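You operate a simulated robot arm through the tools that you are given. There is no shell and no other tool. Be economical: measure what you need, move in short steps, check, and stop when the job is done.

Carry out the task below with a simulated robot arm. There is one attempt and no reset: what you move stays moved.

TASK
Put two of the orange cups from the top of the wide steel table on top of the stack of red plates.

It is judged by the outcome, as a careful person would: the job done as asked, and still so three seconds after it is handed in. It fails if anything else is knocked over, pushed out of place, dropped, spilled or broken.

THE ROBOT
A 7-joint arm with a two-finger parallel gripper, fixed in place. Base frame: the origin is at the foot of the arm, x ahead of it, y to its left, z up; the work surface is at about z = 0. Lengths are in m, angles in degrees, forces in N, time in s.
With the tool pointing down near the work surface it reaches from about 0.24 to 0.62 m from the base axis. Its first joint turns from -66.0 to 66.0 degrees. Payload 2.6 kg.
Tool frame: the origin (TCP) lies between the finger pads and is the grasp point; the fingertips stand 0.03 m ahead of it; z points along the fingers, y is the line along which they close. The gripper opens to 0.094 m. The fingers are 0.028 m wide and 0.01 m thick; the gripper's body (0.05 by 0.096 m) begins 0.055 m behind the TCP.
Orientation is that of the tool frame in the base frame, as a unit quaternion [w, x, y, z]. With the fingers straight down and closing along the base's y, the tool's x points along the base's -x, its y along +y and its z along -z.

THE INTERFACE
- The arm moves only by the tool play_rows. Its argument "motion" is a list of rows, each an object of numbers (a shift or turn left out is 0, a gripper value left out holds the last): "x", "y", "z": the shift along the base's x, y, z in m; "rx", "ry", "rz": the turn, a rotation vector about the base's x, y, z in degrees. In form: [{"x": .., "y": .., "z": .., "rx": .., "ry": .., "rz": ..}, ...]. A call has 1 to 12 rows; each row shifts and turns the commanded pose from where the row before left it. "claw" is the finger opening in m, from 0 to 0.094, set as the call begins (left out, the last holds). A row lasts 0.2 s, in which the tool goes at most 0.05 m and 8.6 degrees; a call with a longer step from one row to the next is refused whole, and so is a gripper value outside its range. A pose out of reach is approached as far as the arm can. The call stops where the force on the tool passes 40 N (or 10 N more than at its start, if that is more) or the arm is blocked; 0.2 s more then pass. The fingers move at their own pace (about 0.072 m/s each) and stop on an object; they squeeze with about 42 N. The grip force told is the motor's: it shows also when the fingers shut on nothing. Time passes only in rows, and 0.2 s behind the last, so rows that do not move let the fingers close. It gives the time, the measured TCP pose, the force on the tool (base axes), the opening and the grip force at its end, in the units of the frame above (readings bear some noise).
- Cameras (640 x 400 px; columns grow to the right, rows downward): "scene" is fixed at [0.0458, 0.4384, 0.574]; the picture's right is [-0.69, -0.72, 0.00], its down [-0.35, 0.33, -0.87] and it looks along [0.63, -0.60, -0.48] (base axes); focal length 317 px, centre (320, 200). "wrist" rides on the gripper at [-0.037, 0, -0.058] in the tool frame; the picture's right is [0.00, -1.00, 0.00], its down [0.97, 0.00, -0.24] and it looks along [0.24, 0.00, 0.97] (tool axes); focal length 218 px, centre (320, 200).
- camera(camera): a new picture of that camera. No time passes.
- locate(camera, pixels): for up to 12 pixels [column, row] of the newest picture of that camera ("zoom" is the newest enlarged one), the place [x, y, z] in the base frame of the surface seen there, good to about 0.002 m. No time passes.
- inspect(camera, box): a new picture of the part [left, top, right, bottom] of that camera's present view, enlarged. No time passes.
- sign_off(): hands the job in; it is judged then, once.

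Work in short steps. Measure before you move; look again where a grasp or a placing could have gone wrong, and mend it. You have 60 turns and 22 pictures in all, the two below and enlarged ones among them. Open the gripper and draw the arm clear of the work before you hand the job in, unless the task says otherwise; then end with one line.

The tools are called after "Call:" as name(argument=value, ...) on one line, values as JSON. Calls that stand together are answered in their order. play_rows: Moves the arm, as the interface text tells. Its arguments: {"type":"object","properties":{"motion":{"type":"array"},"claw":{"type":"number"}},"required":["motion"]} The other tools are called the same way: camera (camera) takes a picture; locate (camera, pixels) gives the place of the surface under pixels of a picture; inspect (camera, box) takes an enlarged picture of a part of a camera's view; sign_off () hands the job in.

At the start:

```text
t: 0.0
eef_pos: [0.3528, 0.0769, 0.4187]
tcp_rot: [0.0, 0.0, 1.0, 0.0]
wrist_force: [-0.8, 0.7, -1.0]
width: 0.0941
grasp_force: 0.0
```

scene: 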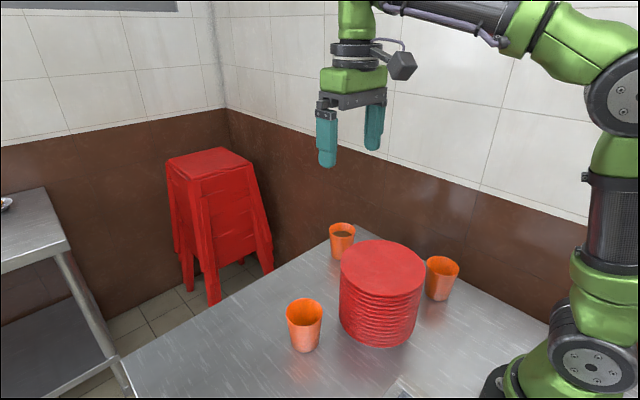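
wrist: 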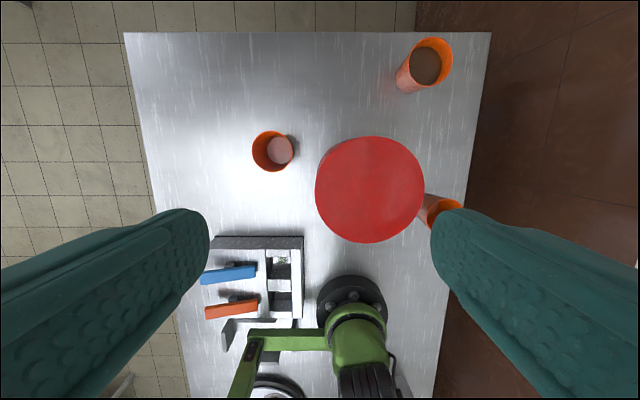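

Three orange cups are visible: the far one (342,235) seems to hold a liquid. I'll enlarge the views to check their contents.

Call:
inspect(camera="scene", box=[270, 210, 480, 360])

Call:
inspect(camera="wrist", box=[230, 20, 480, 250])

Call:
locate(camera="scene", pixels=[[288, 308], [320, 308], [305, 300], [305, 350], [428, 264], [458, 266], [443, 258], [440, 299], [383, 240], [341, 268], [424, 268], [380, 300]])

Call:
locate(camera="wrist", pixels=[[254, 150], [294, 150], [273, 132], [282, 150], [370, 190], [317, 190], [423, 190], [370, 138], [370, 241], [430, 65], [440, 205], [300, 200]])

```text
2.67 times, centred on (375, 285) of scene
```

zoom: 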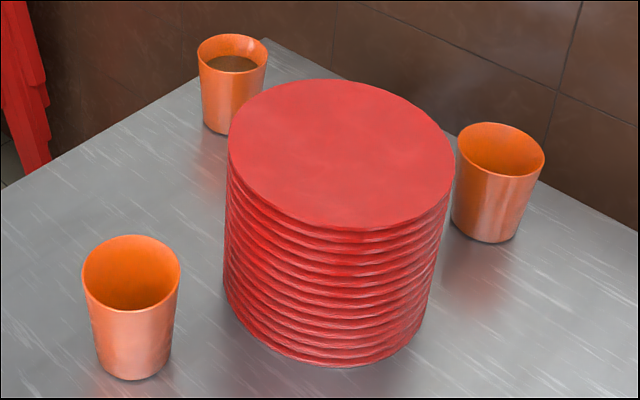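

```text
1.74 times, centred on (355, 135) of wrist
```

zoom: 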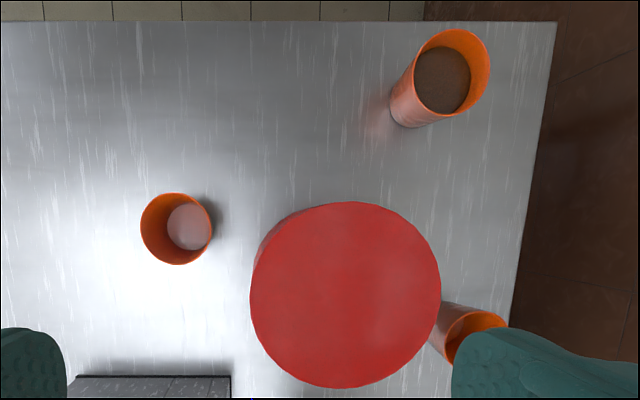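

```text
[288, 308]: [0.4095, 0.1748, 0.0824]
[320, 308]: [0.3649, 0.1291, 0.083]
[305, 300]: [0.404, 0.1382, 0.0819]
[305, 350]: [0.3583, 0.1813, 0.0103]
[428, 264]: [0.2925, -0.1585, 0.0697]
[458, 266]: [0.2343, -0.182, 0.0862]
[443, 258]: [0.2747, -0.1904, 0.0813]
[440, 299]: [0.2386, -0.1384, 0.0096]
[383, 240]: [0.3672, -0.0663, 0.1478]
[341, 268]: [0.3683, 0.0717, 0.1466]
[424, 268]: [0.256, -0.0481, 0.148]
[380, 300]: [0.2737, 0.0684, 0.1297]
```

```text
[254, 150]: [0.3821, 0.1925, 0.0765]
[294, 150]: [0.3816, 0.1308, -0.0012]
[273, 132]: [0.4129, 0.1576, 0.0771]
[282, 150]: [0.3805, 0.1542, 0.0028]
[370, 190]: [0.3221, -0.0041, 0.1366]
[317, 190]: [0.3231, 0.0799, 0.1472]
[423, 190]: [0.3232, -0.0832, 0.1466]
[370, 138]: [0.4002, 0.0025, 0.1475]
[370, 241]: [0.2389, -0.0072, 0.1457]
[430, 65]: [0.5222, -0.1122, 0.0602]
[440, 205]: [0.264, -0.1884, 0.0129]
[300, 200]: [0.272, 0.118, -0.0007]
```

The near-left cup and the right cup are empty, so I'll use those and leave the filled one alone. Next I measure the plate's recess profile, the wall behind the right cup, and that cup's rim.

Call:
locate(camera="wrist", pixels=[[370, 150], [370, 160], [370, 170], [370, 180], [370, 205], [370, 215], [370, 225], [370, 233], [475, 150], [490, 150], [480, 190], [330, 190]])

Call:
inspect(camera="scene", box=[410, 235, 480, 310])

```text
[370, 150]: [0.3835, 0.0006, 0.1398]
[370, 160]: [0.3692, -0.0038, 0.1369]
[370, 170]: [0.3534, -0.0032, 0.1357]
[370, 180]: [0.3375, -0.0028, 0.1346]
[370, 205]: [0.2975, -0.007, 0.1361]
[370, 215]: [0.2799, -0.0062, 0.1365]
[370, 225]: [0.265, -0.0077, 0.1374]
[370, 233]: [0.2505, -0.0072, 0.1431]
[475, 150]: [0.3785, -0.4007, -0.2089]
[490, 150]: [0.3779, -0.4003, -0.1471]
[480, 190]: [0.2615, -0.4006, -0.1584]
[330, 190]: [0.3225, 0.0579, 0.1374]
```

```text
5.33 times, centred on (445, 272) of scene
```

zoom: 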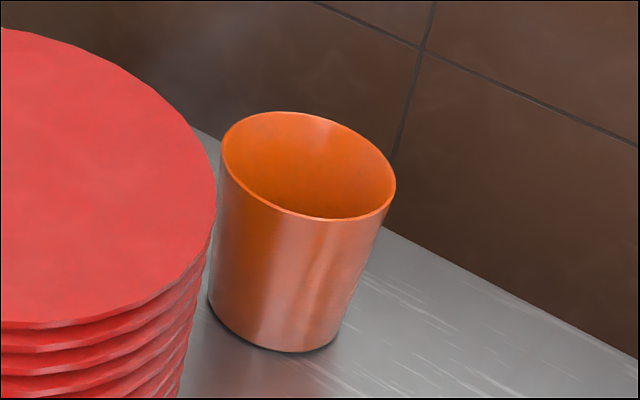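

Call:
locate(camera="zoom", pixels=[[225, 148], [393, 186], [280, 114], [330, 120], [375, 150], [340, 218], [280, 209], [240, 185], [212, 305], [334, 335], [270, 348], [240, 335]])

Call:
inspect(camera="scene", box=[270, 285, 340, 360])

```text
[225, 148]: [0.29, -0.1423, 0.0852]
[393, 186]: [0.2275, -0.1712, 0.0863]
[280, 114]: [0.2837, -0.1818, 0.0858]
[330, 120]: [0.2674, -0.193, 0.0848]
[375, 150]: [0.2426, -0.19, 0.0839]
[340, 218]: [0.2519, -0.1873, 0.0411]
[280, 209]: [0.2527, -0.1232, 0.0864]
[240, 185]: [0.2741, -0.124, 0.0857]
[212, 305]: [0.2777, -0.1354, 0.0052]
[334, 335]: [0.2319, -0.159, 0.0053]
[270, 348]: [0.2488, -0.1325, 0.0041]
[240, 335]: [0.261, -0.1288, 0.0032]
```

```text
5.33 times, centred on (305, 322) of scene
```

zoom: 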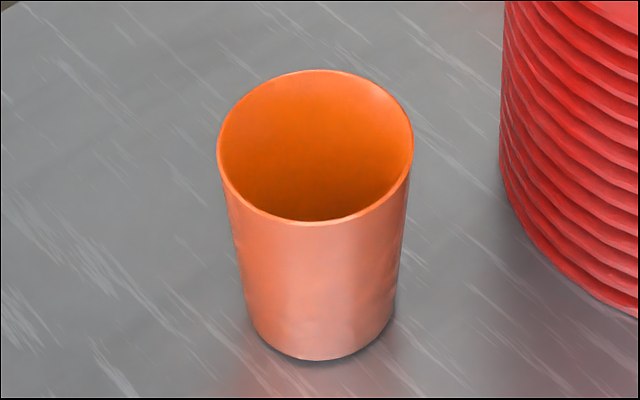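

Call:
locate(camera="zoom", pixels=[[219, 148], [411, 145], [320, 72], [260, 88], [380, 92], [320, 223], [260, 207], [375, 207], [250, 320], [390, 315], [320, 357], [280, 348]])

Call:
play_rows(motion=[{"x": -0.02, "y": -0.04, "z": -0.02}, {"x": -0.02, "y": -0.04, "z": -0.02}, {"x": -0.02, "y": -0.04, "z": -0.02}, {"x": -0.02, "y": -0.04, "z": -0.02}, {"x": -0.0138, "y": -0.04, "z": -0.02}, {"y": -0.0349, "z": -0.02}, {"z": -0.04}], claw=0.094)

```text
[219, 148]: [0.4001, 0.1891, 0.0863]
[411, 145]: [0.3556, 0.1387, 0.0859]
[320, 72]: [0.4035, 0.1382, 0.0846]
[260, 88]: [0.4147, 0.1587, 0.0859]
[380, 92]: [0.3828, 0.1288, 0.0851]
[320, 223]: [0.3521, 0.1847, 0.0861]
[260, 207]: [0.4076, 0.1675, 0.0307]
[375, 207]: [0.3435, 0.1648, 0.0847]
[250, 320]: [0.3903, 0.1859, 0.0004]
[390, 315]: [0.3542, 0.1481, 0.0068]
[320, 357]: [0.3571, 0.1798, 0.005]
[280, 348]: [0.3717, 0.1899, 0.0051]
```

```text
t: 1.6
eef_pos: [0.261, -0.1568, 0.2587]
tcp_rot: [0.0, -0.001, 1.0, 0.0]
wrist_force: [-1.0, 0.3, 0.3]
width: 0.094
grasp_force: 0.0
```

The tool is above the right cup (fit centre 0.259, -0.158). I check the alignment with the wrist camera.

Call:
camera(camera="wrist")

```text
15 pictures are left
```

wrist: 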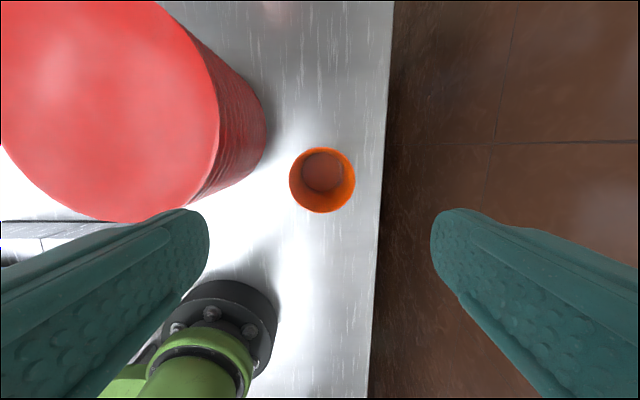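

Call:
locate(camera="wrist", pixels=[[290, 180], [354, 180], [322, 149], [322, 211], [300, 158], [345, 202]])

```text
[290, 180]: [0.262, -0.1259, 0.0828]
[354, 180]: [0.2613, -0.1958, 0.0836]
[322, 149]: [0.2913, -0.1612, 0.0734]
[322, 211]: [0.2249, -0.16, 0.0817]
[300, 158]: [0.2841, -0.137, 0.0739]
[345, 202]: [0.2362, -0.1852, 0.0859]
```

Rim centre is about (0.259, -0.160). I descend with the fingers either side of it to z≈0.06.

Call:
play_rows(motion=[{"x": -0.002, "y": -0.0035, "z": -0.03}, {"z": -0.04}, {"z": -0.04}, {"z": -0.03}, {"z": -0.03}, {"z": -0.028}])

Call:
play_rows(motion=[{}, {}, {}, {}], claw=0.05)

```text
t: 3.0
eef_pos: [0.2565, -0.1622, 0.0595]
tcp_rot: [0.0, 0.0, 1.0, -0.001]
wrist_force: [1.4, 0.2, -0.4]
width: 0.0937
grasp_force: 0.1
```

```text
t: 4.0
eef_pos: [0.2588, -0.1624, 0.0596]
tcp_rot: [0.0, 0.0, 1.0, 0.0]
wrist_force: [0.5, -0.2, 0.3]
width: 0.0731
grasp_force: 41.9
```

The grip held at 0.073 m. I lift straight up.

Call:
play_rows(motion=[{"z": 0.02}, {"z": 0.04}, {"z": 0.04}, {"z": 0.04}, {"z": 0.04}, {"z": 0.03}, {}])

Call:
camera(camera="wrist")

```text
t: 5.6
eef_pos: [0.2584, -0.1621, 0.2712]
tcp_rot: [0.0, 0.0, 1.0, 0.0]
wrist_force: [-0.4, 0.1, -1.0]
width: 0.0727
grasp_force: 42.0
```

```text
14 pictures are left
```

wrist: 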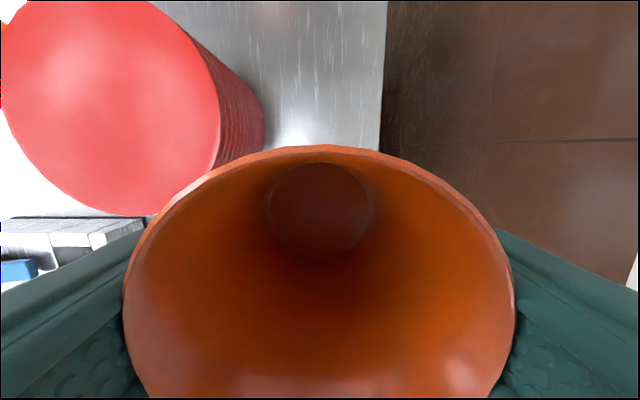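

Cup is held upright and empty. I carry it over the near half of the plate at (0.2825, -0.002), staying high.

Call:
play_rows(motion=[{"x": 0.004, "y": 0.03}, {"x": 0.004, "y": 0.03}, {"x": 0.004, "y": 0.03}, {"x": 0.004, "y": 0.03}, {"x": 0.004, "y": 0.02}, {"x": 0.004, "y": 0.02}, {}, {"z": -0.03}, {"z": -0.02}, {"z": -0.01}, {}])

Call:
inspect(camera="scene", box=[310, 170, 450, 360])

```text
t: 8.0
eef_pos: [0.282, -0.0026, 0.2085]
tcp_rot: [0.0, 0.0, 1.0, 0.0]
wrist_force: [-0.6, -0.5, -0.6]
width: 0.0728
grasp_force: 42.1
```

```text
2.11 times, centred on (380, 265) of scene
```

zoom: 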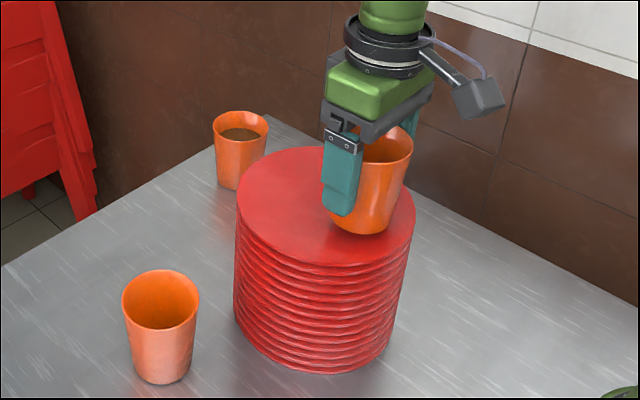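

Cup is just above the near side of the plate. I lower in small steps, watching force.

Call:
play_rows(motion=[{"z": -0.004}, {"z": -0.003}, {"z": -0.001}, {}])

```text
t: 9.0
eef_pos: [0.2832, -0.0024, 0.2025]
tcp_rot: [0.004, -0.001, 1.0, 0.0]
wrist_force: [5.2, -0.7, 27.2]
width: 0.0723
grasp_force: 41.9
```

Contact at 0.2025: the base's outer edge meets the dish slope slightly. I back off a little, shift 3 mm inward, touch down again and release.

Call:
play_rows(motion=[{"z": 0.005}, {"x": 0.003}, {"z": -0.003}, {"z": -0.001}, {}])

```text
t: 10.2
eef_pos: [0.2845, -0.0018, 0.2031]
tcp_rot: [0.001, -0.001, 1.0, 0.0]
wrist_force: [-2.7, -0.5, 11.2]
width: 0.0728
grasp_force: 41.9
```

Call:
play_rows(motion=[{}, {}], claw=0.08)

Call:
inspect(camera="scene", box=[310, 170, 450, 360])

```text
t: 10.8
eef_pos: [0.2845, -0.0025, 0.2025]
tcp_rot: [0.0, 0.0, 1.0, -0.001]
wrist_force: [0.0, 0.4, -0.9]
width: 0.0802
grasp_force: 0.1
```

```text
2.11 times, centred on (380, 265) of scene
```

zoom: 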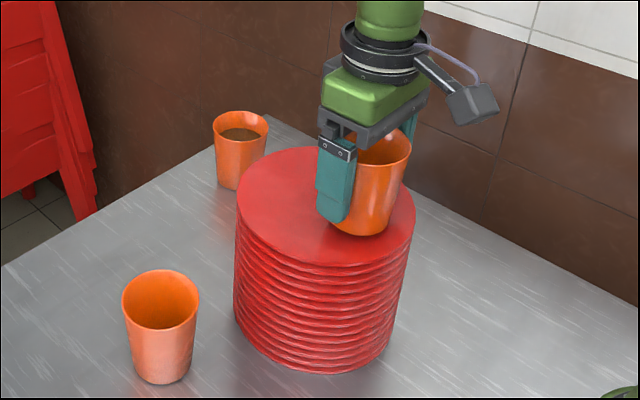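

It settled upright with little change. I open fully, rise straight up and look.

Call:
play_rows(motion=[{}, {"z": 0.01}, {"z": 0.03}, {"z": 0.04}, {"z": 0.04}, {"z": 0.03}, {}], claw=0.094)

Call:
inspect(camera="scene", box=[330, 190, 430, 280])

```text
t: 12.4
eef_pos: [0.2836, -0.0022, 0.3545]
tcp_rot: [-0.001, -0.001, 1.0, 0.0]
wrist_force: [-1.1, -0.3, 0.4]
width: 0.0943
grasp_force: 0.1
```

```text
4.44 times, centred on (380, 235) of scene
```

zoom: 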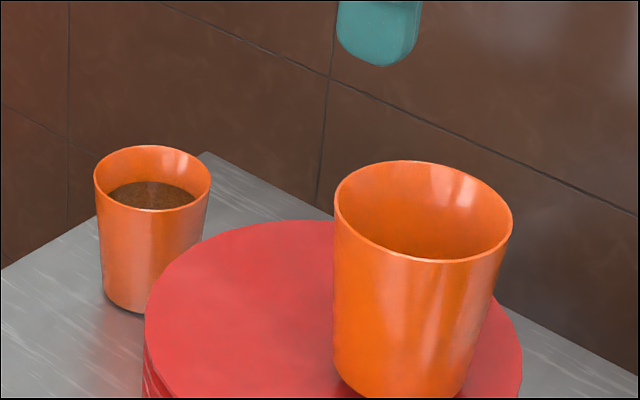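

Call:
locate(camera="zoom", pixels=[[336, 200], [510, 225], [400, 162], [460, 172], [350, 230], [385, 250], [440, 260], [490, 250], [240, 300], [300, 260], [290, 370], [180, 330]])

Call:
camera(camera="wrist")

```text
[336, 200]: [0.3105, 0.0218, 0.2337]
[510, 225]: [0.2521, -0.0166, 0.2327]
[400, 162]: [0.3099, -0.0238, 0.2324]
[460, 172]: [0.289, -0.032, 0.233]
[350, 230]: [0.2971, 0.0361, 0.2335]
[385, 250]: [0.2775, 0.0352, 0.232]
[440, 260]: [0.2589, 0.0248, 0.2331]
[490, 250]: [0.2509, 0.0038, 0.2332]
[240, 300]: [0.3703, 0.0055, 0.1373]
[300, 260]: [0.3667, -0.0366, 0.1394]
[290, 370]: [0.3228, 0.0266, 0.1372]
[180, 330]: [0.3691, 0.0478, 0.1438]
```

```text
10 pictures are left
```

wrist: 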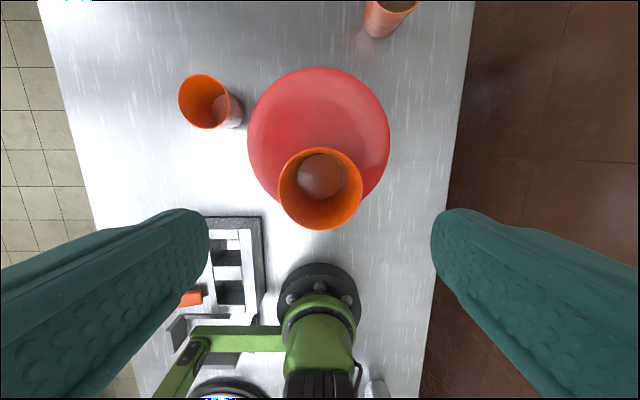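

The first cup stands level (rim all at z≈0.233, centre ≈ (0.285, 0.001)). Now I move above the left cup, centre ≈ (0.379, 0.1625).

Call:
play_rows(motion=[{"x": 0.019, "y": 0.033}, {"x": 0.019, "y": 0.033}, {"x": 0.019, "y": 0.033}, {"x": 0.019, "y": 0.033}, {"x": 0.0194, "y": 0.0327}, {"z": -0.04}, {"z": -0.04}, {}])

Call:
camera(camera="wrist")

```text
t: 14.2
eef_pos: [0.3799, 0.1621, 0.2716]
tcp_rot: [-0.002, 0.0, 1.0, 0.001]
wrist_force: [-0.1, -0.1, 0.2]
width: 0.094
grasp_force: 0.2
```

```text
9 pictures are left
```

wrist: 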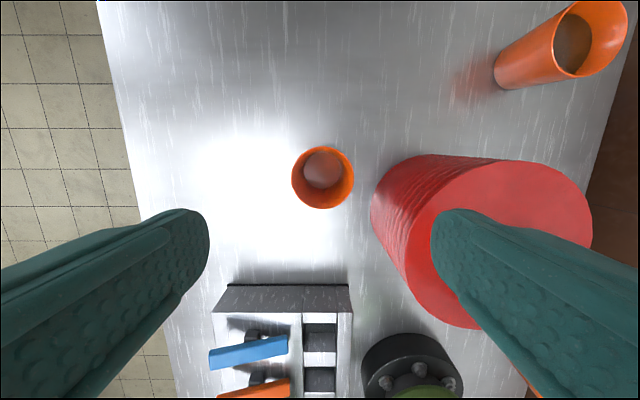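

Call:
locate(camera="wrist", pixels=[[293, 178], [353, 178], [323, 148], [323, 208], [302, 157], [344, 199]])

```text
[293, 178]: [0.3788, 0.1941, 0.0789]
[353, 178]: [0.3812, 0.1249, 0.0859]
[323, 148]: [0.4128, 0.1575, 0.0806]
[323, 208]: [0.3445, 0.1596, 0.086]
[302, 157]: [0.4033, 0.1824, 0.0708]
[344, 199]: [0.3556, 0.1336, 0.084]
```

Centre is about (0.379, 0.160), so I shift y by -0.002, descend to z≈0.06 and grip.

Call:
play_rows(motion=[{"x": -0.001, "y": -0.002, "z": -0.03}, {"z": -0.04}, {"z": -0.04}, {"z": -0.04}, {"z": -0.03}, {"z": -0.0315}])

Call:
play_rows(motion=[{}, {}, {}, {}], claw=0.05)

```text
t: 15.6
eef_pos: [0.3797, 0.1613, 0.0617]
tcp_rot: [0.001, 0.001, 1.0, -0.001]
wrist_force: [0.0, 0.5, 0.7]
width: 0.0941
grasp_force: 0.2
```

```text
t: 16.6
eef_pos: [0.3783, 0.1607, 0.0631]
tcp_rot: [0.0, 0.0, 1.0, 0.0]
wrist_force: [-0.1, -0.4, 0.6]
width: 0.0728
grasp_force: 41.6
```

Call:
play_rows(motion=[{"z": 0.02}, {"z": 0.04}, {"z": 0.045}, {"z": 0.045}, {"z": 0.045}, {"z": 0.04}, {"z": 0.02}, {}])

Call:
play_rows(motion=[{"x": -0.003, "y": -0.03}, {"x": -0.003, "y": -0.03}, {"x": -0.003, "y": -0.03}, {"x": -0.003, "y": -0.03}, {"x": -0.003, "y": -0.02}, {"x": -0.001, "y": -0.02}, {}, {}])

Call:
camera(camera="wrist")

```text
t: 18.4
eef_pos: [0.3783, 0.16, 0.3171]
tcp_rot: [0.0, 0.0, 1.0, 0.0]
wrist_force: [-0.3, -0.1, -0.6]
width: 0.073
grasp_force: 42.3
```

```text
t: 20.2
eef_pos: [0.3619, -0.0009, 0.3173]
tcp_rot: [0.0, 0.0, 1.0, 0.0]
wrist_force: [-0.2, 0.8, -1.4]
width: 0.073
grasp_force: 41.4
```

```text
8 pictures are left
```

wrist: 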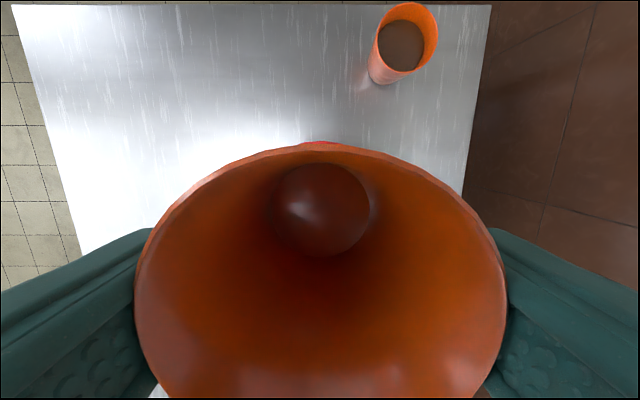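

The cup is held upright at x=0.362. I lower to just above the plate and check the gap from the side.

Call:
play_rows(motion=[{"z": -0.03}, {"z": -0.03}, {"z": -0.02}, {"z": -0.01}, {}])

Call:
inspect(camera="scene", box=[320, 170, 440, 280])

```text
t: 21.4
eef_pos: [0.362, -0.0009, 0.226]
tcp_rot: [-0.001, 0.0, 1.0, 0.0]
wrist_force: [-0.5, 0.2, -0.5]
width: 0.0731
grasp_force: 42.4
```

```text
3.64 times, centred on (380, 225) of scene
```

zoom: 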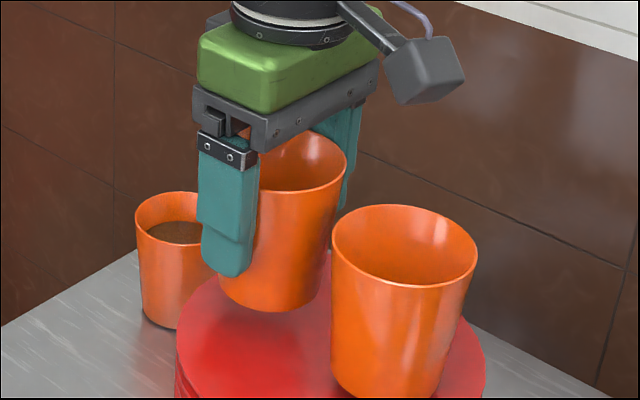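

The side bracket hangs above the first cup; I check its height and the cup-to-cup gap before lowering the last 2 cm.

Call:
locate(camera="zoom", pixels=[[404, 100], [388, 85], [460, 80], [420, 70], [344, 160], [330, 175], [300, 190], [334, 235], [350, 215], [390, 206], [320, 150], [270, 190]])

```text
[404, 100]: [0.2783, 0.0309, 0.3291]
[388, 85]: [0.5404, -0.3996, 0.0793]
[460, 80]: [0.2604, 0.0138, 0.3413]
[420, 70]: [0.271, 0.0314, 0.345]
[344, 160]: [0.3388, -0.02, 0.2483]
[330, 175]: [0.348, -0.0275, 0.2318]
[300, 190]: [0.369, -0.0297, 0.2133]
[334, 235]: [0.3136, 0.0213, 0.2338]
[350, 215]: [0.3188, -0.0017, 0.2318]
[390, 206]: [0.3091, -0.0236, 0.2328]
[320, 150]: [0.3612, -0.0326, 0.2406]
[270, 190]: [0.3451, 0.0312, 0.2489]
```

Bracket at z 0.329 is clear, and the cup gap is about 5 mm. I lower gently to contact.

Call:
play_rows(motion=[{"z": -0.01}, {"z": -0.004}, {"z": -0.002}, {"z": -0.002}, {}])

```text
t: 22.6
eef_pos: [0.3625, 0.0008, 0.2081]
tcp_rot: [0.001, 0.0, 1.0, 0.0]
wrist_force: [-1.3, 0.5, 7.2]
width: 0.0729
grasp_force: 41.9
```

Contact at about 7 N. I release partway, then fully, and rise straight up.

Call:
play_rows(motion=[{}, {}], claw=0.08)

Call:
play_rows(motion=[{}, {"z": 0.01}, {"z": 0.03}, {"z": 0.04}, {"z": 0.04}, {"z": 0.04}, {"z": 0.04}, {}], claw=0.094)

Call:
camera(camera="scene")

```text
t: 23.2
eef_pos: [0.3632, 0.0004, 0.2081]
tcp_rot: [0.0, 0.0, 1.0, 0.0]
wrist_force: [-0.4, 0.9, 0.2]
width: 0.0799
grasp_force: 0.1
```

```text
t: 25.0
eef_pos: [0.3633, 0.0002, 0.4102]
tcp_rot: [0.0, 0.0, 1.0, 0.0]
wrist_force: [-0.3, 0.2, 0.2]
width: 0.0942
grasp_force: 0.0
```

```text
6 pictures are left
```

scene: 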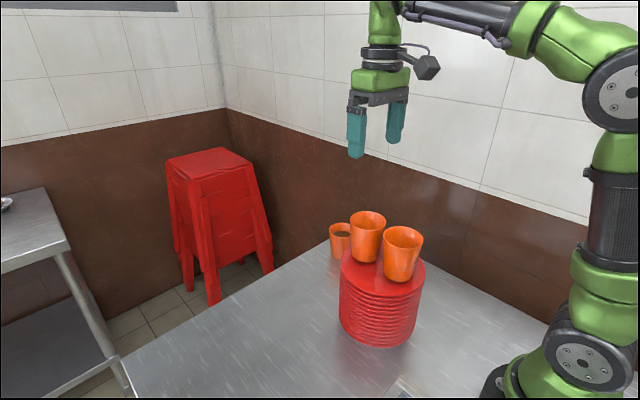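

Both cups stand upright on the plates (367,237 and 402,253), the stack and the filled cup haven't moved, and the gripper is open and clear. I hand it in.

Call:
sign_off()

```text
The job is handed in.
```

Two empty orange cups are standing upright, side by side, on top of the stack of red plates; I left the cup with liquid in it where it was.
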